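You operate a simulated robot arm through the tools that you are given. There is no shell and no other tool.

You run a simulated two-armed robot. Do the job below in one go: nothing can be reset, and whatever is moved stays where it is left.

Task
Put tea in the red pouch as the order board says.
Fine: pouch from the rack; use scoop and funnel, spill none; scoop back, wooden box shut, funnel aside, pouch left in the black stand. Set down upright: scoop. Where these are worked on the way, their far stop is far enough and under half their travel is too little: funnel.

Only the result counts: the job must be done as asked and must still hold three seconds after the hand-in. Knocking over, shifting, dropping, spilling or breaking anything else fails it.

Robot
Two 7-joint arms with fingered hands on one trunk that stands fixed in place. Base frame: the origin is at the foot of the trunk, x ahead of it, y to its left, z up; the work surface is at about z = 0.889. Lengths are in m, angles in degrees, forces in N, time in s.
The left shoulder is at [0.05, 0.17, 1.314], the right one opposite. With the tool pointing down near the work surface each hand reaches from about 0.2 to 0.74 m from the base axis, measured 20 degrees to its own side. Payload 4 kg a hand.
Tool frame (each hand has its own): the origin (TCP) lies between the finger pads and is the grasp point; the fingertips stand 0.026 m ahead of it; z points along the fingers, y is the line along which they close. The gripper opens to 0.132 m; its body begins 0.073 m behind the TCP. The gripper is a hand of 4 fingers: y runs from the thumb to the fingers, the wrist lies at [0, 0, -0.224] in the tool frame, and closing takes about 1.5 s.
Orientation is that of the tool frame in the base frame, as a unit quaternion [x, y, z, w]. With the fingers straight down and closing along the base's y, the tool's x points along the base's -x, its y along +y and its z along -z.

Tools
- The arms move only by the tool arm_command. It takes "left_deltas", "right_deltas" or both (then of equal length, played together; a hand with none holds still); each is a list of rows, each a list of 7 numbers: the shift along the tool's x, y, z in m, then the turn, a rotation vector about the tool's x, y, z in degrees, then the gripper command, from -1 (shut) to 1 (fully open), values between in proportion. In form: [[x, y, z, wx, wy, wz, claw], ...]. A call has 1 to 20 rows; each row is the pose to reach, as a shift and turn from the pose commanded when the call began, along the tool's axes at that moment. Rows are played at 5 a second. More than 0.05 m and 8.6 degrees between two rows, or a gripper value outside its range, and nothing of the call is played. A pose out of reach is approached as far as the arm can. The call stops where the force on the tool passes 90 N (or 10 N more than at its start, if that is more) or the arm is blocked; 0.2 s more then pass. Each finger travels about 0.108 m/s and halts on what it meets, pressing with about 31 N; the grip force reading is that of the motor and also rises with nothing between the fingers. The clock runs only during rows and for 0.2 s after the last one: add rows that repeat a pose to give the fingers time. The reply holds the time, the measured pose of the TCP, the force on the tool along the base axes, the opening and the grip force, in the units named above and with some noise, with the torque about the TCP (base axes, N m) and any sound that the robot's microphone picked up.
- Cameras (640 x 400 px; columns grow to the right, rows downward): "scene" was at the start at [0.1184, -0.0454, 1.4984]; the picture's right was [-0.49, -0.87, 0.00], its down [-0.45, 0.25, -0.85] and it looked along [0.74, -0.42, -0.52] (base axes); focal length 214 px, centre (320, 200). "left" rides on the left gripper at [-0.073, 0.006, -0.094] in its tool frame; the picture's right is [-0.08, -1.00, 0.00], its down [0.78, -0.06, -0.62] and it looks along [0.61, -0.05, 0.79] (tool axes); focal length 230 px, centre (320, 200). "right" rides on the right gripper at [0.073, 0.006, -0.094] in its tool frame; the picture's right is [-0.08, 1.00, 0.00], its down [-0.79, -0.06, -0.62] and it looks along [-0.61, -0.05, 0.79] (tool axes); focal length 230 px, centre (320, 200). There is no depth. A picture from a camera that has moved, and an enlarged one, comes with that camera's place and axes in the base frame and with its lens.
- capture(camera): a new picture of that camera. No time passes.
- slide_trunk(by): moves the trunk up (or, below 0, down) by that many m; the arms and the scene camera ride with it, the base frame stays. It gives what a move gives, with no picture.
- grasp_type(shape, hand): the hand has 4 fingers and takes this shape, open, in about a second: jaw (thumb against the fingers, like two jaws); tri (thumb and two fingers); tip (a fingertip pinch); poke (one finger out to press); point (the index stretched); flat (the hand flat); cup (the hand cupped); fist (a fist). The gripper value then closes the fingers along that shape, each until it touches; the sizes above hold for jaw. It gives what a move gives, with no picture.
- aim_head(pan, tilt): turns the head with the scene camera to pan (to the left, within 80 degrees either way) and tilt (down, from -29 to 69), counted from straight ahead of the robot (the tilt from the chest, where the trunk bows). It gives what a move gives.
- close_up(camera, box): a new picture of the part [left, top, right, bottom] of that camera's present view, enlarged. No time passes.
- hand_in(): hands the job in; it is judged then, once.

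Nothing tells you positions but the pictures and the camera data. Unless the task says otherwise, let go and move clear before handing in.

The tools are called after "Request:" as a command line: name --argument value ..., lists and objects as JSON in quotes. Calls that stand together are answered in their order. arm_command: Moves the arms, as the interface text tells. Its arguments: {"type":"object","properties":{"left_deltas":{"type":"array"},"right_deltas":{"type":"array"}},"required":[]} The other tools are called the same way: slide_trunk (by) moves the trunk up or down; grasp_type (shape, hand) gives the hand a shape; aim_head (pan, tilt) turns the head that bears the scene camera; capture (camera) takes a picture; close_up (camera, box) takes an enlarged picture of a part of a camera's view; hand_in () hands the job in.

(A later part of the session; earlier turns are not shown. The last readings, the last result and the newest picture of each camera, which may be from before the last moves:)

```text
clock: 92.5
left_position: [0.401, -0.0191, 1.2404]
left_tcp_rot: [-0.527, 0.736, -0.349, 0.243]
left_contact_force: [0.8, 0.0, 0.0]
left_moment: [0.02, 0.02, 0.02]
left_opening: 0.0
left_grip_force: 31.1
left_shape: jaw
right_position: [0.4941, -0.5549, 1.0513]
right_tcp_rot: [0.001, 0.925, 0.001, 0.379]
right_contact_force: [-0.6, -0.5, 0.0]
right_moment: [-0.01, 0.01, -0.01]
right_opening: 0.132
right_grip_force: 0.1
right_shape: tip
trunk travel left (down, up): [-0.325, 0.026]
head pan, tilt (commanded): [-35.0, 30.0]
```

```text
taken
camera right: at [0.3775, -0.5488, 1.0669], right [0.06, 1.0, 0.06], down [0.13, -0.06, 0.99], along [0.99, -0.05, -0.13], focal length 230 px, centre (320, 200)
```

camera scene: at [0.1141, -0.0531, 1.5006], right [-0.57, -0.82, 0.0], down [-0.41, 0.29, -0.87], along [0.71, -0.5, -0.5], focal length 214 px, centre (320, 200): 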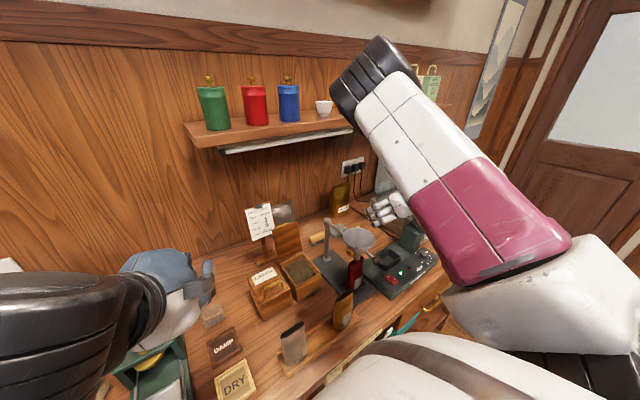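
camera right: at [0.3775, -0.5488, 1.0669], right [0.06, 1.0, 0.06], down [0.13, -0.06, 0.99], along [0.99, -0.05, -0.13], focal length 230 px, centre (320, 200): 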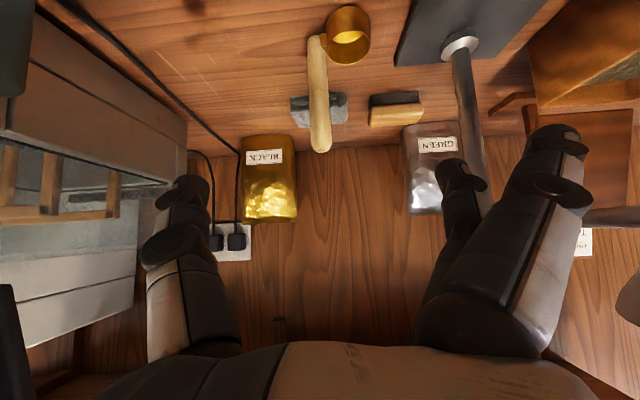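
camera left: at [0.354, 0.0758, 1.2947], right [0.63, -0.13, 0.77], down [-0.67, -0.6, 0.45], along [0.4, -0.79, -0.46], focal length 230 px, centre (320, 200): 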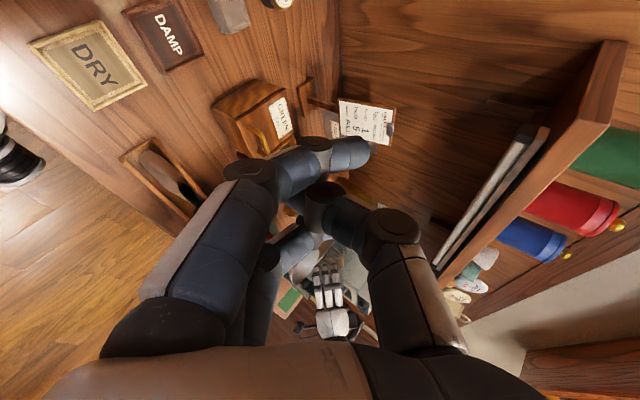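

I watch how the tip shape closes, here in free air behind the handle.

Request:
arm_command --right_deltas '[[0, 0, 0, 0, 0, 0, 0.4], [0, 0, 0, 0, 0, 0, 0], [0, 0, 0, 0, 0, 0, -0.4], [0, 0, 0, 0, 0, 0, -0.75], [0, 0, 0, 0, 0, 0, -0.75]]'

Request:
capture --camera "right"

Request:
close_up --camera "scene" --box '[320, 150, 460, 270]'

Request:
arm_command --right_deltas '[[0, 0, 0, 0, 0, 0, -1], [0, 0, 0, 0, 0, 0, -1], [0, 0, 0, 0, 0, 0, -1]]'

Request:
capture --camera "right"

```text
clock: 93.7
left_position: [0.4014, -0.018, 1.2407]
left_tcp_rot: [-0.527, 0.736, -0.349, 0.243]
left_contact_force: [-0.5, -0.3, -0.1]
left_moment: [0.0, -0.03, -0.01]
left_opening: 0.0
left_grip_force: 31.3
left_shape: jaw
right_position: [0.4945, -0.5561, 1.0517]
right_tcp_rot: [0.0, 0.925, 0.001, 0.379]
right_contact_force: [0.2, 0.0, 0.4]
right_moment: [-0.02, -0.01, 0.02]
right_opening: 0.0169
right_grip_force: 0.0
right_shape: tip
trunk travel left (down, up): [-0.325, 0.026]
head pan, tilt (commanded): [-35.0, 30.0]
```

```text
taken
camera right: at [0.3774, -0.5488, 1.0669], right [0.06, 1.0, 0.06], down [0.13, -0.06, 0.99], along [0.99, -0.05, -0.13], focal length 230 px, centre (320, 200)
```

right: 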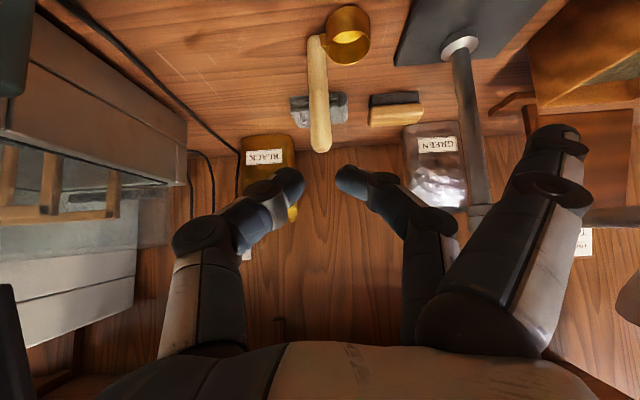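

```text
3.33 times, centred on (390, 210) of scene
camera zoom: at [0.1141, -0.0534, 1.5006], right [-0.57, -0.82, 0.0], down [-0.41, 0.29, -0.87], along [0.71, -0.5, -0.5], focal length 715 px, centre (87, 167)
```

zoom: 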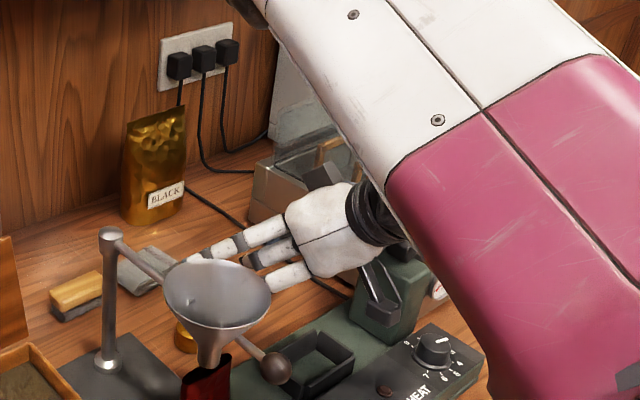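

```text
clock: 94.5
left_position: [0.4001, -0.0188, 1.2403]
left_tcp_rot: [-0.527, 0.736, -0.349, 0.242]
left_contact_force: [-0.3, -0.4, 0.2]
left_moment: [0.0, 0.02, 0.03]
left_opening: 0.0004
left_grip_force: 31.1
left_shape: jaw
right_position: [0.4959, -0.5544, 1.051]
right_tcp_rot: [0.001, 0.925, 0.0, 0.38]
right_contact_force: [1.2, -0.7, 0.9]
right_moment: [0.01, 0.0, -0.03]
right_opening: 0.0
right_grip_force: 31.0
right_shape: tip
trunk travel left (down, up): [-0.325, 0.026]
head pan, tilt (commanded): [-35.0, 30.0]
```

```text
taken
camera right: at [0.3774, -0.5488, 1.0669], right [0.06, 1.0, 0.06], down [0.13, -0.06, 0.99], along [0.99, -0.05, -0.13], focal length 230 px, centre (320, 200)
```

right: 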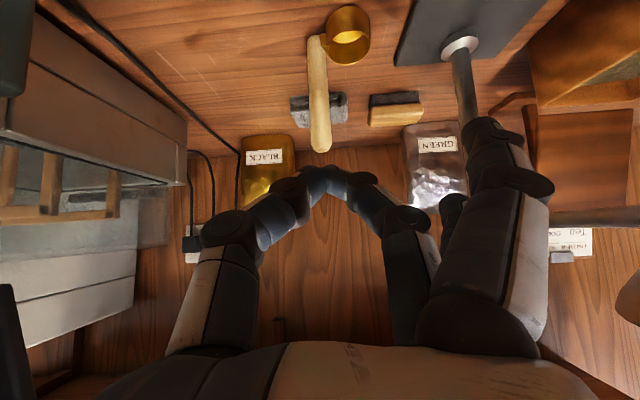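

The picture is clear now: the fingertips actually meet about 2 cm ahead of the TCP, so the handle must sit at the tips rather than at the TCP. I go back to the jaw shape, open the left hand so its camera gets a clear side view, and re-approach 12 mm shallower.

Request:
grasp_type --hand "right" --shape "jaw"

Request:
arm_command --right_deltas '[[0, 0, 0, 0, 0, 0, 0.3], [0, 0, 0, 0, 0, 0, -0.25], [0.001, 0, 0.02, 0, 0, 0, -0.25], [0.002, 0, 0.04, 0, 0, 0, -0.25], [0.004, 0, 0.065, 0, 0, 0, -0.25], [0.006, 0, 0.085, 0, 0, 0, -0.25], [0.007, 0, 0.099, 0, 0, 0, -0.25], [0.007, 0, 0.099, 0, 0, 0, -0.25]]' --left_deltas '[[0, 0, 0, 0, 0, 0, -0.5], [0, 0, 0, 0, 0, 0, 0], [0, 0, 0, 0, 0, 0, 0.5], [0, 0, 0, 0, 0, 0, 1], [0, 0, 0, 0, 0, 0, 1], [0, 0, 0, 0, 0, 0, 1], [0, 0, 0, 0, 0, 0, 1], [0, 0, 0, 0, 0, 0, 1]]'

Request:
capture --camera "right"

Request:
capture --camera "left"

```text
clock: 95.4
left_position: [0.3999, -0.0177, 1.2405]
left_tcp_rot: [-0.528, 0.735, -0.349, 0.243]
left_contact_force: [0.6, 0.1, -0.1]
left_moment: [0.0, 0.03, 0.0]
left_opening: 0.0002
left_grip_force: 30.6
left_shape: jaw
right_position: [0.4958, -0.554, 1.0517]
right_tcp_rot: [0.001, 0.925, 0.0, 0.38]
right_contact_force: [-0.1, 0.2, -0.4]
right_moment: [0.02, 0.0, -0.01]
right_opening: 0.1321
right_grip_force: 0.2
right_shape: jaw
trunk travel left (down, up): [-0.325, 0.026]
head pan, tilt (commanded): [-35.0, 30.0]
```

```text
clock: 97.2
left_position: [0.4005, -0.018, 1.2391]
left_tcp_rot: [-0.528, 0.735, -0.348, 0.243]
left_contact_force: [-0.3, -0.5, 0.8]
left_moment: [0.03, 0.02, 0.02]
left_opening: 0.1318
left_grip_force: 0.0
left_shape: jaw
right_position: [0.5605, -0.5534, 0.9755]
right_tcp_rot: [0.0, 0.925, 0.001, 0.379]
right_contact_force: [-0.5, 0.4, 0.1]
right_moment: [-0.01, 0.02, 0.0]
right_opening: 0.0502
right_grip_force: 0.2
right_shape: jaw
trunk travel left (down, up): [-0.325, 0.026]
head pan, tilt (commanded): [-35.0, 30.0]
```

```text
taken
camera right: at [0.442, -0.5478, 0.9908], right [0.06, 1.0, 0.06], down [0.13, -0.06, 0.99], along [0.99, -0.05, -0.13], focal length 230 px, centre (320, 200)
```

right: 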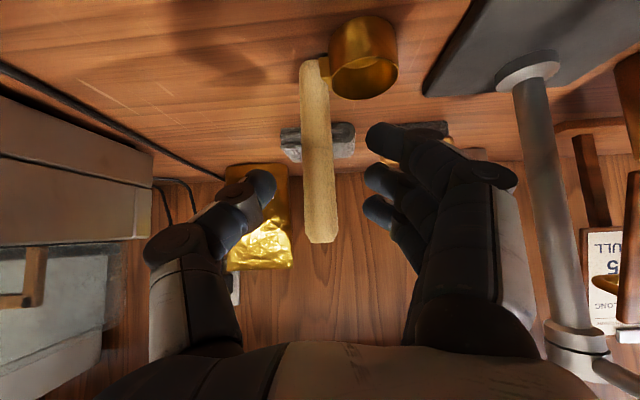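

```text
taken
camera left: at [0.3538, 0.0757, 1.2948], right [0.63, -0.13, 0.77], down [-0.67, -0.6, 0.45], along [0.4, -0.79, -0.46], focal length 230 px, centre (320, 200)
```

left: 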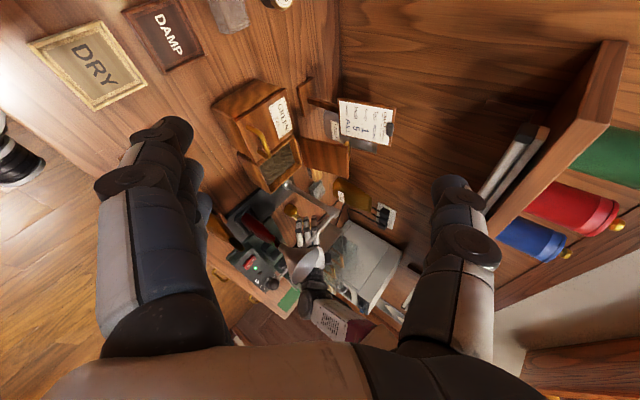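

The left camera now sees the work area clearly. I zoom onto the scoop and right fingers.

Request:
close_up --camera "left" --box '[270, 180, 350, 260]'

Request:
close_up --camera "left" --box '[285, 195, 325, 225]'

```text
5.00 times, centred on (310, 220) of left
camera zoom: at [0.3538, 0.0757, 1.2948], right [0.63, -0.13, 0.77], down [-0.67, -0.6, 0.45], along [0.4, -0.79, -0.46], focal length 1150 px, centre (370, 100)
```

zoom: 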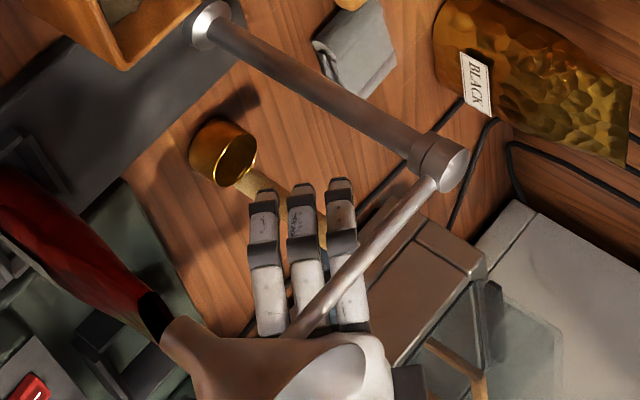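

```text
13.33 times, centred on (305, 210) of left
camera zoom: at [0.3538, 0.0757, 1.2948], right [0.63, -0.13, 0.77], down [-0.67, -0.6, 0.45], along [0.4, -0.79, -0.46], focal length 3068 px, centre (520, 67)
```

zoom: 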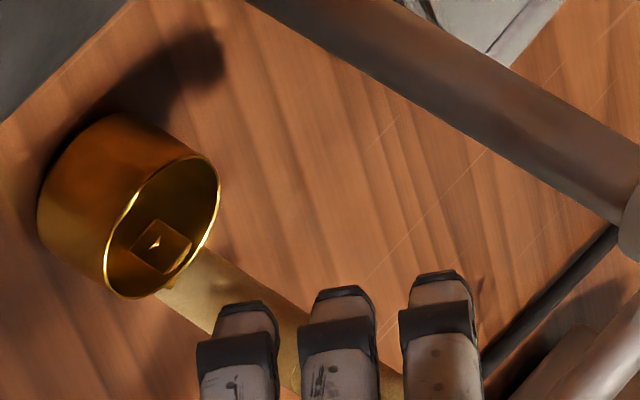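

I also take the same zoom from the right camera to compare the handle's apparent width and fix its depth.

Request:
close_up --camera "right" --box '[280, 160, 360, 210]'

Request:
close_up --camera "right" --box '[290, 220, 350, 257]'

```text
8.00 times, centred on (320, 185) of right
camera zoom: at [0.442, -0.5478, 0.9908], right [0.06, 1.0, 0.06], down [0.13, -0.06, 0.99], along [0.99, -0.05, -0.13], focal length 1841 px, centre (320, 320)
```

zoom: 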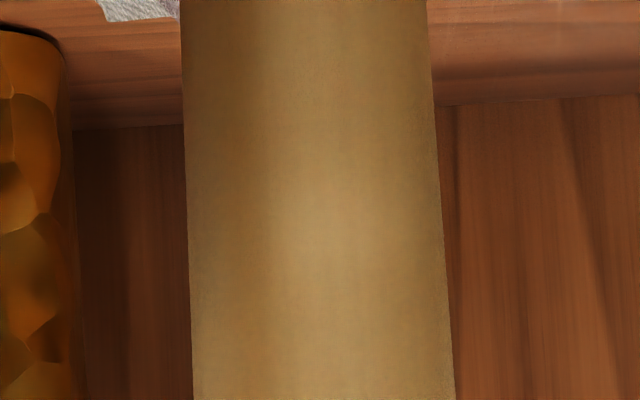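

```text
10.67 times, centred on (320, 238) of right
camera zoom: at [0.442, -0.5478, 0.9908], right [0.06, 1.0, 0.06], down [0.13, -0.06, 0.99], along [0.99, -0.05, -0.13], focal length 2454 px, centre (320, -211)
```

zoom: 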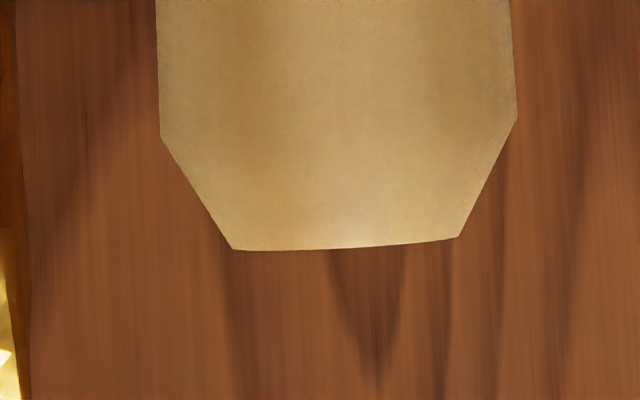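

I need a better fix on the handle's depth, so I zoom the left view a bit lower to see the handle's top end.

Request:
close_up --camera "left" --box '[285, 205, 333, 235]'

Request:
close_up --camera "scene" --box '[340, 200, 400, 245]'

```text
13.33 times, centred on (309, 220) of left
camera zoom: at [0.3538, 0.0757, 1.2948], right [0.63, -0.13, 0.77], down [-0.67, -0.6, 0.45], along [0.4, -0.79, -0.46], focal length 3068 px, centre (467, -67)
```

zoom: 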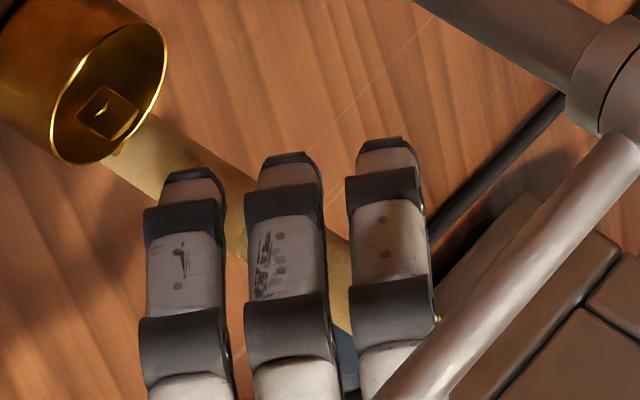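

```text
8.89 times, centred on (370, 222) of scene
camera zoom: at [0.1138, -0.0532, 1.5007], right [-0.57, -0.82, 0.0], down [-0.41, 0.29, -0.87], along [0.71, -0.5, -0.5], focal length 1906 px, centre (-124, 0)
```

zoom: 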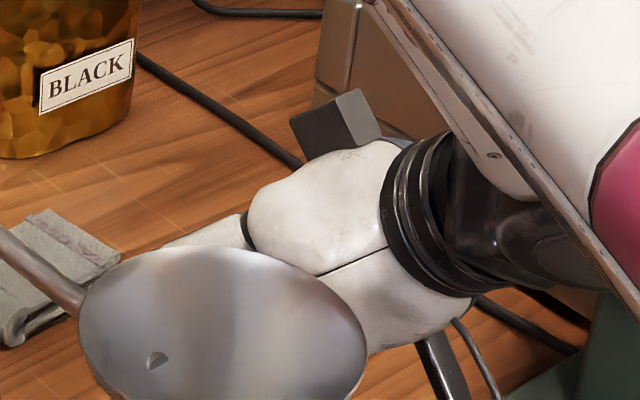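

My best estimate puts the handle about 16 mm ahead of the TCP, close to where the tips meet. I close slowly here and look at the result.

Request:
arm_command --right_deltas '[[0, -0.001, 0, 0, 0, 0, -0.4], [0, -0.001, 0, 0, 0, 0, -0.55], [0, -0.001, 0, 0, 0, 0, -0.65], [0, -0.001, 0, 0, 0, 0, -0.72], [0, -0.001, 0, 0, 0, 0, -0.8], [0, -0.001, 0, 0, 0, 0, -0.88], [0, -0.001, 0, 0, 0, 0, -1], [0, -0.001, 0, 0, 0, 0, -1]]'

Request:
close_up --camera "right" --box '[240, 80, 420, 280]'

Request:
close_up --camera "left" --box '[285, 205, 333, 235]'

```text
clock: 99.0
left_position: [0.4007, -0.0181, 1.2396]
left_tcp_rot: [-0.528, 0.735, -0.349, 0.243]
left_contact_force: [-0.5, -0.1, -0.3]
left_moment: [0.02, 0.03, -0.02]
left_opening: 0.132
left_grip_force: 0.0
left_shape: jaw
right_position: [0.5599, -0.5552, 0.9759]
right_tcp_rot: [0.0, 0.925, 0.001, 0.379]
right_contact_force: [1.1, -0.4, -0.2]
right_moment: [0.01, 0.04, 0.02]
right_opening: 0.0027
right_grip_force: 30.7
right_shape: jaw
trunk travel left (down, up): [-0.325, 0.026]
head pan, tilt (commanded): [-35.0, 30.0]
```

```text
2.00 times, centred on (330, 180) of right
camera zoom: at [0.4423, -0.5484, 0.9907], right [0.06, 1.0, 0.06], down [0.13, -0.06, 0.99], along [0.99, -0.05, -0.13], focal length 460 px, centre (300, 240)
```

zoom: 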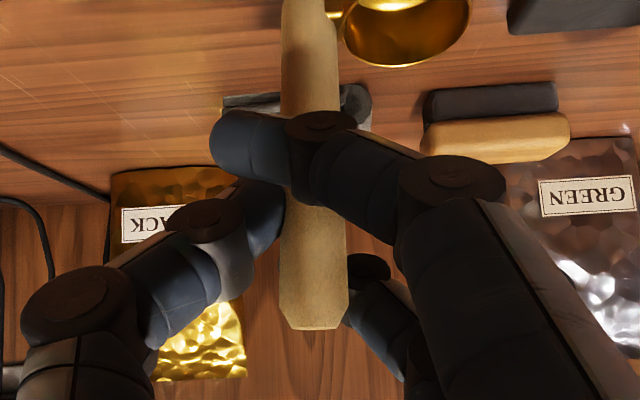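

```text
13.33 times, centred on (309, 220) of left
camera zoom: at [0.354, 0.0756, 1.2947], right [0.63, -0.13, 0.77], down [-0.67, -0.6, 0.45], along [0.4, -0.79, -0.46], focal length 3068 px, centre (467, -67)
```

zoom: 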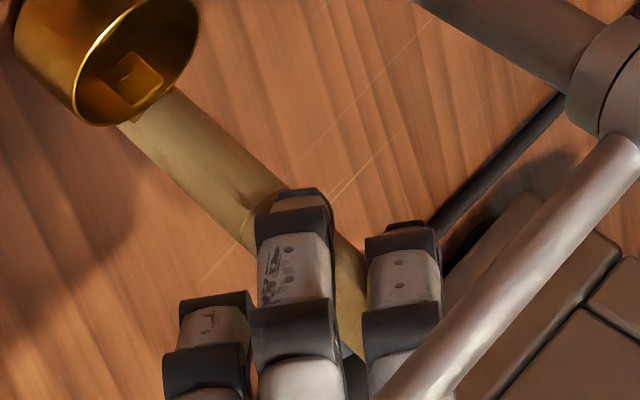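

The handle now seems pinched between thumb and middle finger, with the index behind it; the scoop slid about 1 cm but is upright. I test with a tiny 6 mm lift.

Request:
arm_command --right_deltas '[[-0.0021, 0, -0.0021, 0, 0, 0, -1], [-0.0042, 0, -0.0043, 0, 0, 0, -1], [-0.0042, 0, -0.0043, 0, 0, 0, -1]]'

Request:
close_up --camera "left" --box '[285, 200, 333, 230]'

Request:
close_up --camera "right" --box '[240, 80, 420, 280]'

```text
clock: 99.8
left_position: [0.4015, -0.0192, 1.24]
left_tcp_rot: [-0.527, 0.736, -0.349, 0.243]
left_contact_force: [0.3, -0.2, -1.3]
left_moment: [0.02, 0.0, 0.01]
left_opening: 0.1318
left_grip_force: 0.0
left_shape: jaw
right_position: [0.5601, -0.5551, 0.9815]
right_tcp_rot: [0.001, 0.925, 0.0, 0.38]
right_contact_force: [0.1, -1.0, -1.3]
right_moment: [-0.03, 0.07, -0.02]
right_opening: 0.0023
right_grip_force: 30.4
right_shape: jaw
trunk travel left (down, up): [-0.325, 0.026]
head pan, tilt (commanded): [-35.0, 30.0]
```

```text
13.33 times, centred on (309, 215) of left
camera zoom: at [0.3541, 0.0755, 1.2947], right [0.63, -0.13, 0.77], down [-0.67, -0.6, 0.45], along [0.4, -0.79, -0.46], focal length 3068 px, centre (467, 0)
```

zoom: 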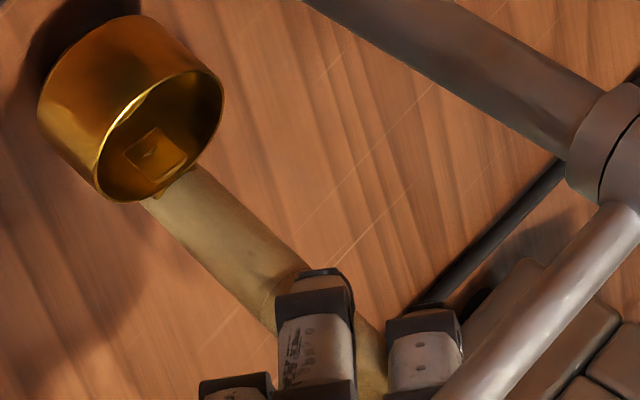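

```text
2.00 times, centred on (330, 180) of right
camera zoom: at [0.4424, -0.549, 0.9968], right [0.06, 1.0, 0.06], down [0.13, -0.06, 0.99], along [0.99, -0.05, -0.13], focal length 460 px, centre (300, 240)
```

zoom: 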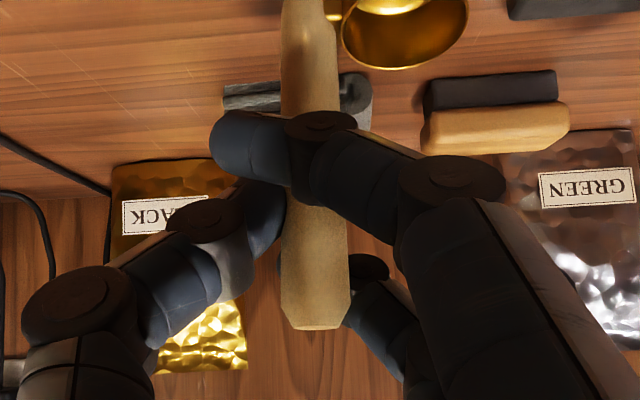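

The scoop moved up together with the hand, so the pinch holds. I lift further, slowly, and check again.

Request:
arm_command --right_deltas '[[-0.0035, 0, -0.0036, 0, 0, 0, -1], [-0.007, 0, -0.0071, 0, 0, 0, -1], [-0.0107, 0, -0.0107, 0, 0, 0, -1], [-0.0142, 0, -0.0142, 0, 0, 0, -1], [-0.0178, 0, -0.0178, 0, 0, 0, -1], [-0.0213, 0, -0.0213, 0, 0, 0, -1], [-0.025, 0, -0.025, 0, 0, 0, -1], [-0.025, 0, -0.025, 0, 0, 0, -1]]'

Request:
close_up --camera "left" --box '[270, 180, 350, 240]'

Request:
capture --camera "right"

```text
clock: 101.6
left_position: [0.4006, -0.0177, 1.2411]
left_tcp_rot: [-0.527, 0.736, -0.348, 0.243]
left_contact_force: [0.2, -0.8, 0.9]
left_moment: [-0.01, -0.04, -0.03]
left_opening: 0.1318
left_grip_force: 0.1
left_shape: jaw
right_position: [0.5592, -0.5548, 1.0175]
right_tcp_rot: [0.0, 0.925, 0.001, 0.38]
right_contact_force: [-0.6, 0.0, -0.7]
right_moment: [-0.02, 0.05, 0.04]
right_opening: 0.0024
right_grip_force: 30.9
right_shape: jaw
trunk travel left (down, up): [-0.325, 0.026]
head pan, tilt (commanded): [-35.0, 30.0]
```

```text
6.67 times, centred on (310, 210) of left
camera zoom: at [0.3541, 0.0754, 1.2947], right [0.63, -0.13, 0.77], down [-0.67, -0.6, 0.45], along [0.4, -0.79, -0.46], focal length 1534 px, centre (387, 133)
```

zoom: 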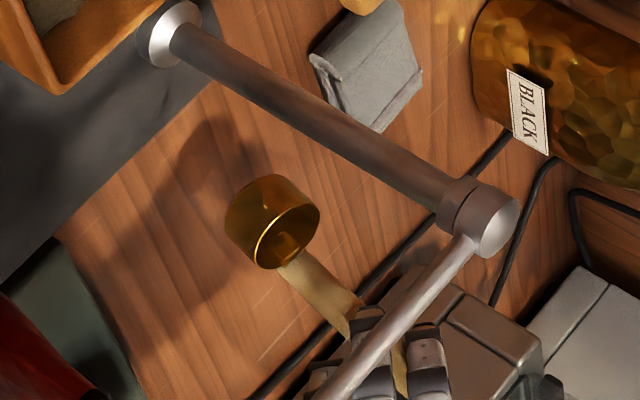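

```text
taken
camera right: at [0.4422, -0.5487, 1.0322], right [0.06, 1.0, 0.06], down [0.13, -0.06, 0.99], along [0.99, -0.05, -0.13], focal length 230 px, centre (320, 200)
```

right: 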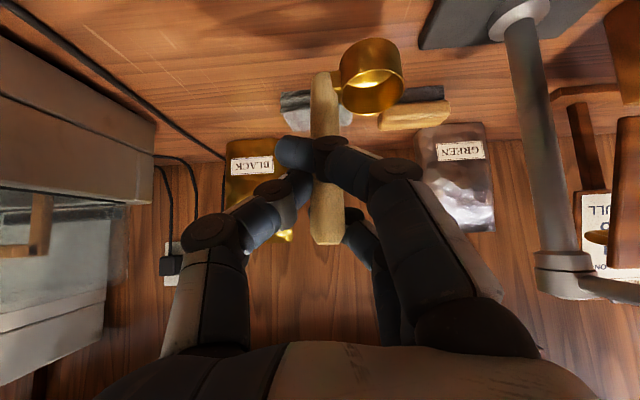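

The scoop is up and held, though it leans about 8° with the cup forward. I raise it more and pitch the hand to level the cup.

Request:
arm_command --right_deltas '[[-0.007, 0, -0.007, 0, 2, 0, -1], [-0.014, 0, -0.014, 0, 4, 0, -1], [-0.021, 0, -0.021, 0, 6, 0, -1], [-0.028, 0, -0.028, 0, 8, 0, -1], [-0.035, 0, -0.035, 0, 8, 0, -1], [-0.042, 0, -0.042, 0, 8, 0, -1], [-0.05, 0, -0.05, 0, 8, 0, -1], [-0.05, 0, -0.05, 0, 8, 0, -1]]'

Request:
close_up --camera "left" --box '[270, 180, 350, 240]'

Request:
capture --camera "right"

Request:
capture --camera "scene"

```text
clock: 103.4
left_position: [0.4018, -0.0186, 1.24]
left_tcp_rot: [-0.527, 0.736, -0.349, 0.243]
left_contact_force: [-0.7, -0.1, 0.1]
left_moment: [0.01, -0.01, -0.02]
left_opening: 0.1318
left_grip_force: 0.1
left_shape: jaw
right_position: [0.5606, -0.5545, 1.0855]
right_tcp_rot: [0.001, 0.949, 0.001, 0.315]
right_contact_force: [0.1, -0.6, -1.7]
right_moment: [-0.03, 0.01, 0.03]
right_opening: 0.0021
right_grip_force: 30.9
right_shape: jaw
trunk travel left (down, up): [-0.325, 0.026]
head pan, tilt (commanded): [-35.0, 30.0]
```

```text
6.67 times, centred on (310, 210) of left
camera zoom: at [0.3542, 0.0754, 1.2946], right [0.63, -0.13, 0.77], down [-0.67, -0.6, 0.45], along [0.4, -0.79, -0.46], focal length 1534 px, centre (387, 133)
```

zoom: 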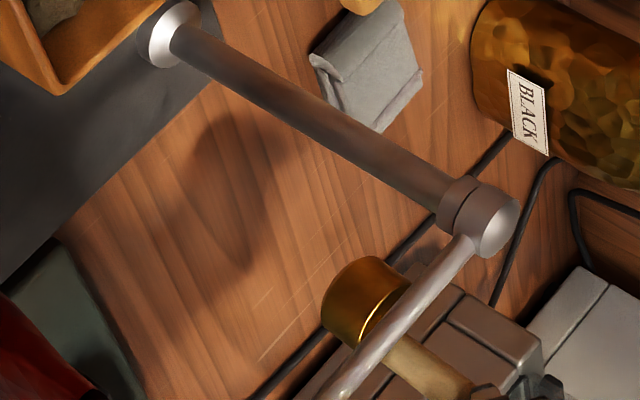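

```text
taken
camera right: at [0.4462, -0.5488, 1.1183], right [0.06, 1.0, 0.05], down [0.26, -0.06, 0.96], along [0.96, -0.05, -0.27], focal length 230 px, centre (320, 200)
```

right: 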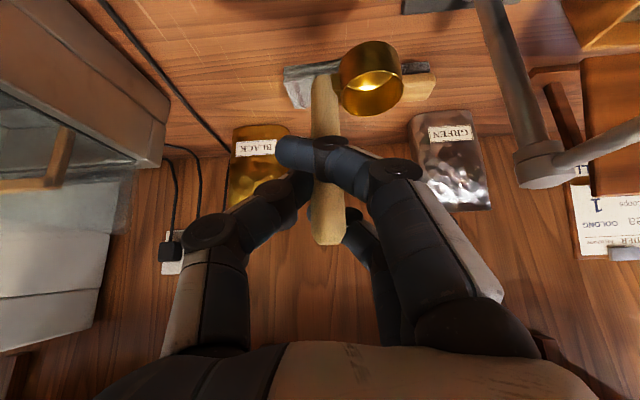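

```text
taken
camera scene: at [0.1143, -0.0536, 1.5006], right [-0.57, -0.82, 0.0], down [-0.41, 0.29, -0.87], along [0.71, -0.5, -0.5], focal length 214 px, centre (320, 200)
```

scene: 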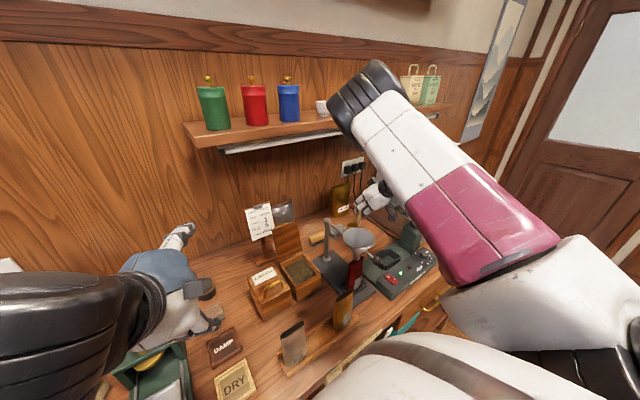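

The scoop moves rigidly with the hand. I zoom in on the cup to judge whether it is level.

Request:
close_up --camera "right" --box '[290, 20, 430, 130]'

Request:
close_up --camera "left" --box '[290, 205, 340, 240]'

```text
3.64 times, centred on (360, 75) of right
camera zoom: at [0.4462, -0.5488, 1.1183], right [0.06, 1.0, 0.05], down [0.26, -0.06, 0.96], along [0.96, -0.05, -0.27], focal length 837 px, centre (174, 654)
```

zoom: 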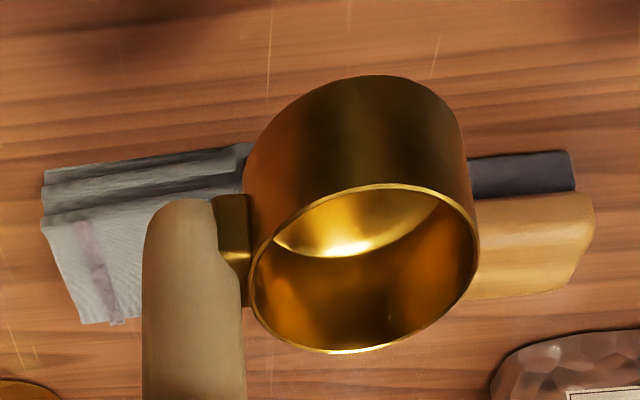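

```text
11.43 times, centred on (315, 222) of left
camera zoom: at [0.3542, 0.0754, 1.2946], right [0.63, -0.13, 0.77], down [-0.67, -0.6, 0.45], along [0.4, -0.79, -0.46], focal length 2629 px, centre (377, -57)
```

zoom: 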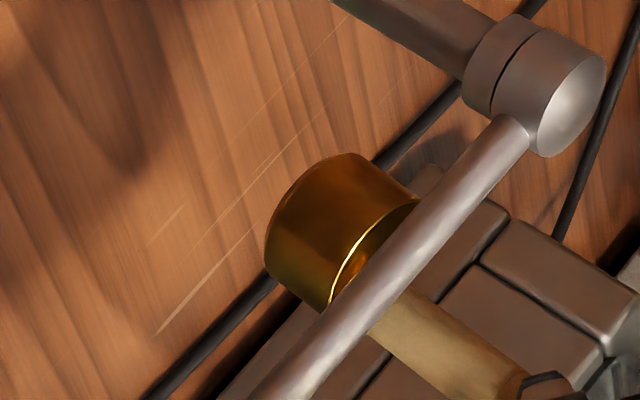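

The cup is level. Before carrying it over, I measure the open box's inside from the left camera.

Request:
close_up --camera "left" --box '[225, 125, 315, 195]'

Request:
close_up --camera "scene" --box '[250, 220, 330, 310]'

```text
5.71 times, centred on (270, 160) of left
camera zoom: at [0.3542, 0.0754, 1.2946], right [0.63, -0.13, 0.77], down [-0.67, -0.6, 0.45], along [0.4, -0.79, -0.46], focal length 1315 px, centre (606, 429)
```

zoom: 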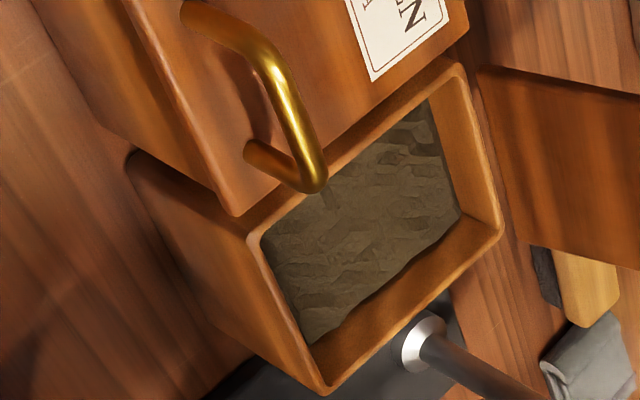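

```text
4.44 times, centred on (290, 265) of scene
camera zoom: at [0.1143, -0.0536, 1.5006], right [-0.57, -0.82, 0.0], down [-0.41, 0.29, -0.87], along [0.71, -0.5, -0.5], focal length 953 px, centre (453, -89)
```

zoom: 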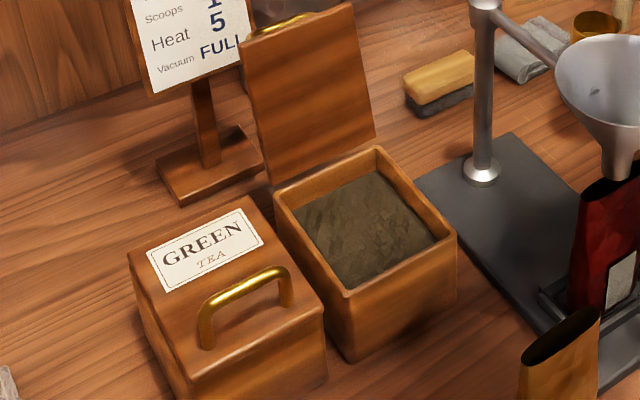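

Inside, the box is about 8 cm wide in y, with tea about 2 cm below the rim. I raise the scoop above rod height and carry it level over the box.

Request:
arm_command --right_deltas '[[-0.0155, 0, -0.0208, 0, 0, 0, -1], [-0.0311, 0, -0.0416, 0, 0, 0, -1], [-0.0466, 0, -0.0625, 0, 0, 0, -1], [-0.0622, 0, -0.0833, 0, 0, 0, -1], [-0.0777, 0, -0.1041, 0, 0, 0, -1], [-0.0765, 0.03, -0.105, 0, 0, 0, -1], [-0.075, 0.06, -0.106, 0, 0, 0, -1], [-0.074, 0.09, -0.107, 0, 0, 0, -1], [-0.073, 0.12, -0.108, 0, 0, 0, -1], [-0.072, 0.15, -0.109, 0, 0, 0, -1], [-0.071, 0.18, -0.11, 0, 0, 0, -1], [-0.07, 0.21, -0.1105, 0, 0, 0, -1], [-0.069, 0.235, -0.1107, 0, 0, 0, -1], [-0.0689, 0.246, -0.1107, 0, 0, 0, -1], [-0.0689, 0.246, -0.1107, 0, 0, 0, -1]]'

Request:
capture --camera "right"

Request:
capture --camera "left"

Request:
capture --camera "scene"

```text
clock: 106.6
left_position: [0.4, -0.0175, 1.2395]
left_tcp_rot: [-0.528, 0.735, -0.349, 0.243]
left_contact_force: [-0.1, 0.8, 0.1]
left_moment: [0.0, 0.01, 0.0]
left_opening: 0.1318
left_grip_force: 0.1
left_shape: jaw
right_position: [0.5466, -0.3222, 1.2102]
right_tcp_rot: [0.028, 0.95, 0.022, 0.311]
right_contact_force: [-0.6, 0.5, -0.7]
right_moment: [-0.05, 0.02, 0.0]
right_opening: 0.0017
right_grip_force: 31.2
right_shape: jaw
trunk travel left (down, up): [-0.325, 0.026]
head pan, tilt (commanded): [-35.0, 30.0]
```

```text
taken
camera right: at [0.4324, -0.3138, 1.2431], right [0.1, 0.99, 0.1], down [0.27, -0.13, 0.96], along [0.96, -0.07, -0.28], focal length 230 px, centre (320, 200)
```

right: 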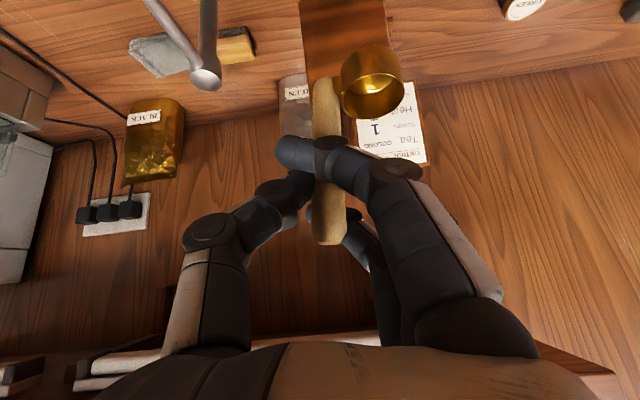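

```text
taken
camera left: at [0.3542, 0.0755, 1.2947], right [0.63, -0.13, 0.77], down [-0.67, -0.6, 0.45], along [0.4, -0.79, -0.46], focal length 230 px, centre (320, 200)
```

left: 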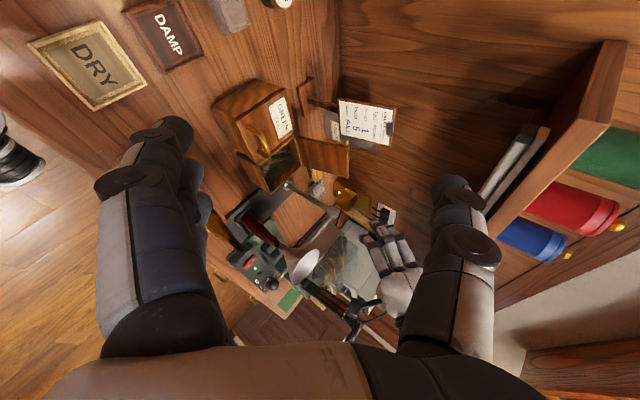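

```text
taken
camera scene: at [0.1143, -0.0535, 1.5006], right [-0.57, -0.82, 0.0], down [-0.41, 0.29, -0.87], along [0.71, -0.5, -0.5], focal length 214 px, centre (320, 200)
```

scene: 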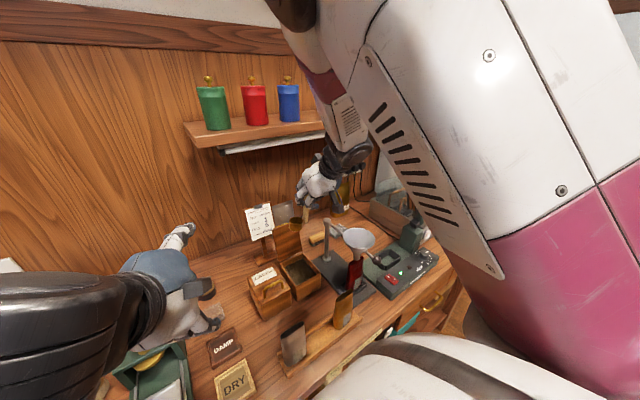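

The scoop is held above the box region. I zoom the scene and left views to see the alignment.

Request:
close_up --camera "scene" --box '[240, 150, 380, 310]'

Request:
close_up --camera "left" --box '[230, 120, 430, 310]'

```text
2.50 times, centred on (310, 230) of scene
camera zoom: at [0.1143, -0.0535, 1.5006], right [-0.57, -0.82, 0.0], down [-0.41, 0.29, -0.87], along [0.71, -0.5, -0.5], focal length 536 px, centre (345, 125)
```

zoom: 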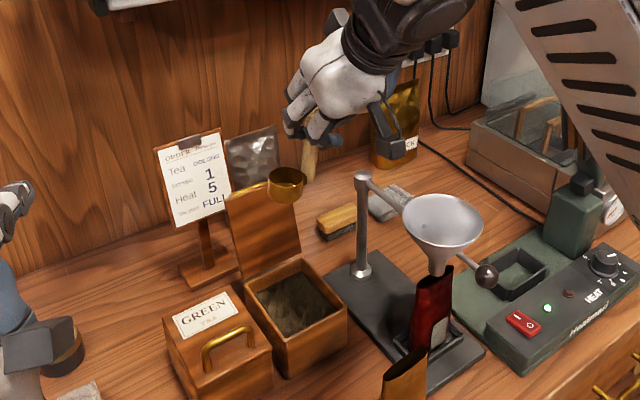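

```text
2.11 times, centred on (330, 215) of left
camera zoom: at [0.3542, 0.0755, 1.2947], right [0.63, -0.13, 0.77], down [-0.67, -0.6, 0.45], along [0.4, -0.79, -0.46], focal length 484 px, centre (299, 168)
```

zoom: 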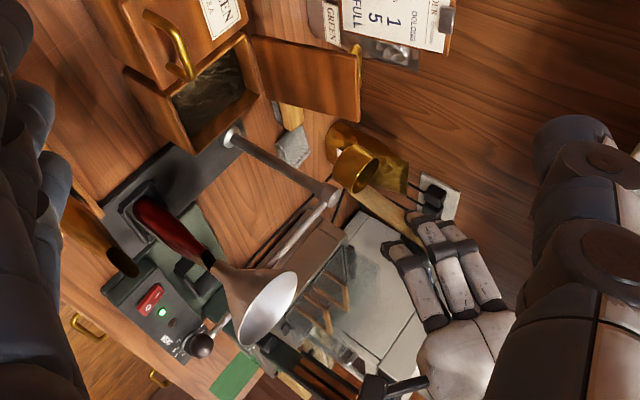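

The box centre in the hand's frame comes out near (0.556, −0.284). I correct the small roll and lower the scoop to just above the box opening, cup aimed at (0.553, −0.272).

Request:
arm_command --right_deltas '[[0.0, 0.002, 0.0, 0.5, 0, -1.3, -1], [0.005, 0.004, 0.006, 1, 0, -2.6, -1], [0.015, 0.0056, 0.02, 1.4, 0, -3.8, -1], [0.031, 0.0056, 0.04, 1.4, 0, -3.8, -1], [0.047, 0.0056, 0.06, 1.4, 0, -3.8, -1], [0.062, 0.0056, 0.08, 1.4, 0, -3.8, -1], [0.078, 0.0056, 0.1, 1.4, 0, -3.8, -1], [0.0927, 0.0056, 0.119, 1.4, 0, -3.8, -1], [0.0927, 0.0056, 0.119, 1.4, 0, -3.8, -1]]'

Request:
close_up --camera "scene" --box '[240, 190, 360, 310]'

Request:
close_up --camera "left" --box '[230, 110, 350, 220]'

Request:
capture --camera "right"

```text
clock: 108.6
left_position: [0.4014, -0.0189, 1.2405]
left_tcp_rot: [-0.528, 0.735, -0.35, 0.242]
left_contact_force: [0.2, -0.3, -0.9]
left_moment: [0.0, 0.02, 0.01]
left_opening: 0.1317
left_grip_force: 0.1
left_shape: jaw
right_position: [0.5453, -0.3132, 1.0708]
right_tcp_rot: [-0.003, 0.948, -0.012, 0.318]
right_contact_force: [0.1, 0.2, -2.0]
right_moment: [-0.03, 0.03, 0.04]
right_opening: 0.0017
right_grip_force: 30.8
right_shape: jaw
trunk travel left (down, up): [-0.325, 0.026]
head pan, tilt (commanded): [-35.0, 30.0]
```

```text
3.33 times, centred on (300, 250) of scene
camera zoom: at [0.1138, -0.0532, 1.5007], right [-0.57, -0.82, 0.0], down [-0.41, 0.29, -0.87], along [0.71, -0.5, -0.5], focal length 715 px, centre (387, 33)
```

zoom: 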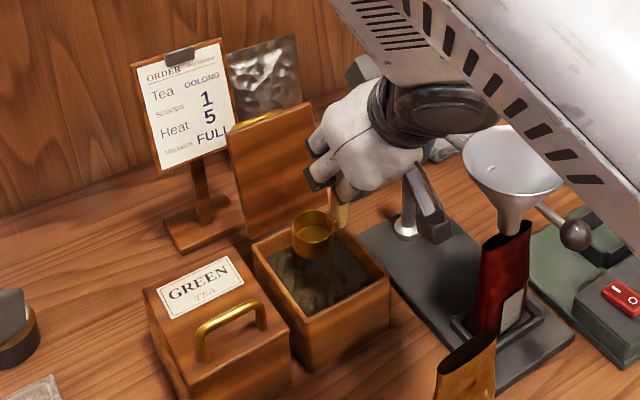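

```text
3.64 times, centred on (290, 165) of left
camera zoom: at [0.3537, 0.0757, 1.2948], right [0.63, -0.13, 0.77], down [-0.67, -0.6, 0.45], along [0.4, -0.79, -0.46], focal length 837 px, centre (429, 327)
```

zoom: 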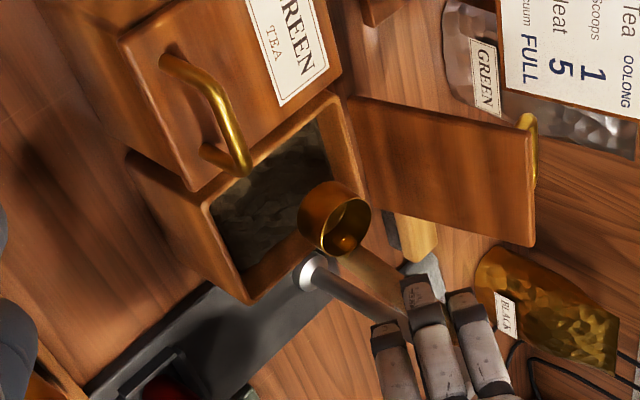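

```text
taken
camera right: at [0.4313, -0.3076, 1.1007], right [0.06, 1.0, 0.02], down [0.25, -0.04, 0.97], along [0.97, -0.06, -0.26], focal length 230 px, centre (320, 200)
```

right: 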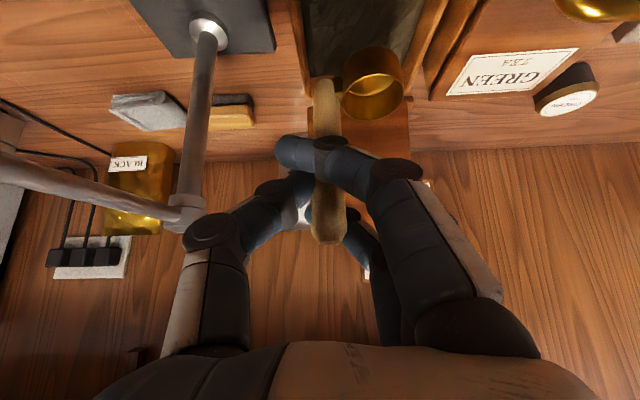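

Alignment is nearly right; the handle needs 8 mm more clearance from the −y wall. I shift +y and lower to just above the tea.

Request:
arm_command --right_deltas '[[0, 0.004, 0, 0, 0, 0, -1], [0.0, 0.008, 0.0, -0.7, 0, 0, -1], [0.01, 0.009, 0.013, -1.2, 0, 0, -1], [0.02, 0.009, 0.027, -1.2, 0, 0, -1], [0.03, 0.009, 0.04, -1.2, 0, 0, -1], [0.03, 0.009, 0.04, -1.2, 0, 0, -1]]'

Request:
close_up --camera "scene" --box '[250, 210, 340, 300]'

Request:
capture --camera "right"

Request:
close_up --camera "left" --box '[240, 110, 340, 200]'

```text
clock: 110.0
left_position: [0.4006, -0.0183, 1.2411]
left_tcp_rot: [-0.527, 0.736, -0.349, 0.242]
left_contact_force: [1.2, -0.1, -0.5]
left_moment: [-0.03, -0.04, 0.03]
left_opening: 0.1319
left_grip_force: 0.1
left_shape: jaw
right_position: [0.547, -0.3056, 1.0219]
right_tcp_rot: [-0.014, 0.948, -0.007, 0.318]
right_contact_force: [-0.2, 0.3, -0.7]
right_moment: [-0.04, 0.01, 0.03]
right_opening: 0.0017
right_grip_force: 31.0
right_shape: jaw
trunk travel left (down, up): [-0.325, 0.026]
head pan, tilt (commanded): [-35.0, 30.0]
```

```text
4.44 times, centred on (295, 255) of scene
camera zoom: at [0.114, -0.0534, 1.5007], right [-0.57, -0.82, 0.0], down [-0.41, 0.29, -0.87], along [0.71, -0.5, -0.5], focal length 953 px, centre (431, -44)
```

zoom: 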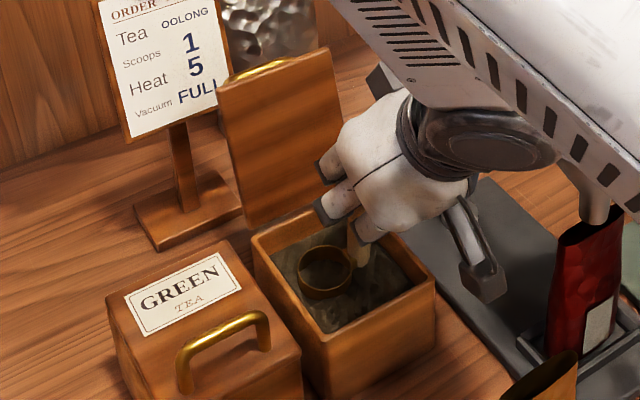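

```text
taken
camera right: at [0.432, -0.3014, 1.0509], right [0.04, 1.0, 0.02], down [0.26, -0.03, 0.97], along [0.97, -0.03, -0.26], focal length 230 px, centre (320, 200)
```

right: 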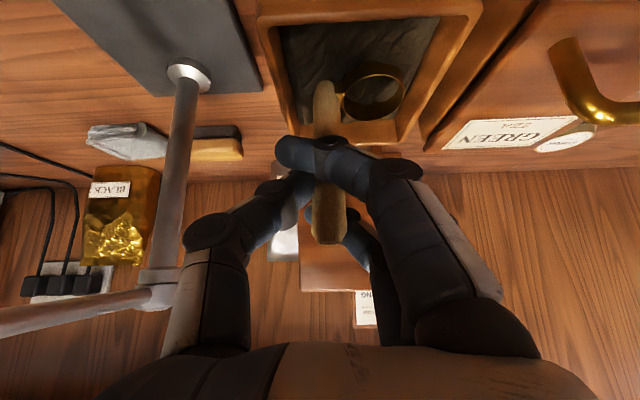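

```text
4.44 times, centred on (290, 155) of left
camera zoom: at [0.3539, 0.0756, 1.2948], right [0.63, -0.13, 0.77], down [-0.67, -0.6, 0.45], along [0.4, -0.79, -0.46], focal length 1022 px, centre (453, 400)
```

zoom: 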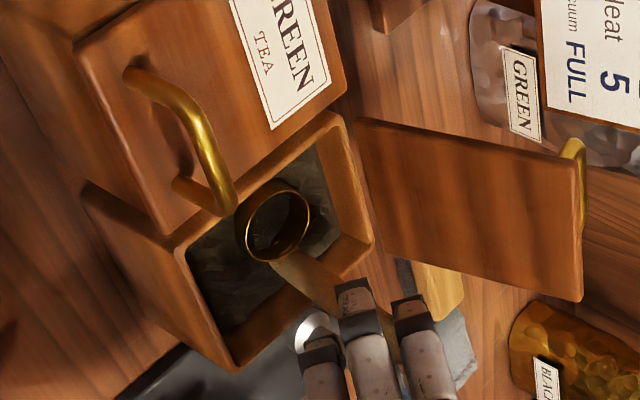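

The cup is inside the box at the tea surface. I shift 3 mm and press down into the tea slowly, watching the force.

Request:
arm_command --right_deltas '[[0, -0.003, 0, 0, 0, 0, -1], [0.0036, -0.003, 0.0048, 0, 0, 0, -1], [0.0072, -0.003, 0.0096, 0, 0, 0, -1], [0.0108, -0.003, 0.0144, 0, 0, 0, -1], [0.0144, -0.003, 0.0191, 0, 0, 0, -1], [0.018, -0.003, 0.0239, 0, 0, 0, -1], [0.018, -0.003, 0.0239, 0, 0, 0, -1]]'

Request:
close_up --camera "scene" --box '[260, 220, 340, 300]'

Request:
capture --camera "right"

Request:
close_up --camera "left" --box '[240, 110, 340, 200]'

```text
clock: 111.6
left_position: [0.4009, -0.0171, 1.2407]
left_tcp_rot: [-0.528, 0.735, -0.348, 0.243]
left_contact_force: [0.9, -0.4, 1.2]
left_moment: [-0.01, -0.01, 0.02]
left_opening: 0.1318
left_grip_force: 0.0
left_shape: jaw
right_position: [0.5462, -0.3066, 0.9873]
right_tcp_rot: [-0.02, 0.949, -0.011, 0.316]
right_contact_force: [0.0, 0.8, -0.6]
right_moment: [-0.02, 0.03, 0.0]
right_opening: 0.0016
right_grip_force: 31.6
right_shape: jaw
trunk travel left (down, up): [-0.325, 0.026]
head pan, tilt (commanded): [-35.0, 30.0]
```

```text
5.00 times, centred on (300, 260) of scene
camera zoom: at [0.1141, -0.0534, 1.5006], right [-0.57, -0.82, 0.0], down [-0.41, 0.29, -0.87], along [0.71, -0.5, -0.5], focal length 1072 px, centre (420, -100)
```

zoom: 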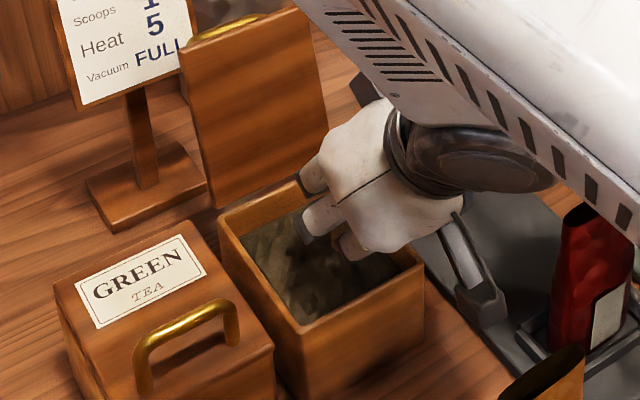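

```text
taken
camera right: at [0.4318, -0.304, 1.0189], right [0.03, 1.0, 0.01], down [0.26, -0.02, 0.97], along [0.97, -0.03, -0.26], focal length 230 px, centre (320, 200)
```

right: 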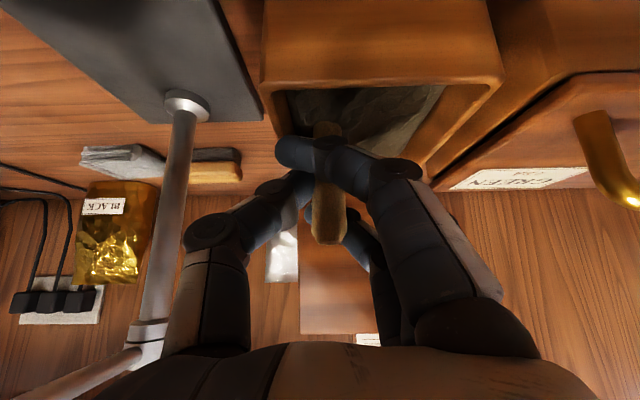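

```text
4.44 times, centred on (290, 155) of left
camera zoom: at [0.354, 0.0756, 1.2947], right [0.63, -0.13, 0.77], down [-0.67, -0.6, 0.45], along [0.4, -0.79, -0.46], focal length 1022 px, centre (453, 400)
```

zoom: 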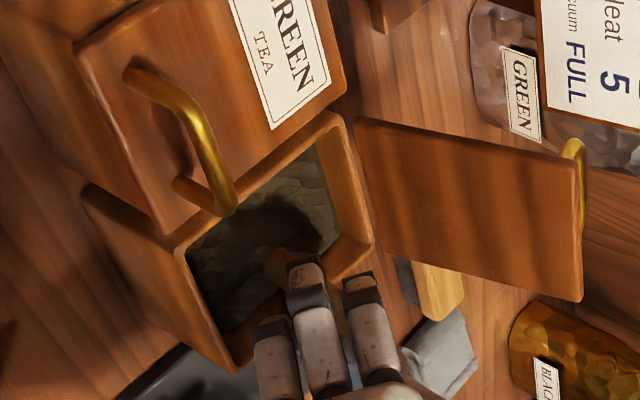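

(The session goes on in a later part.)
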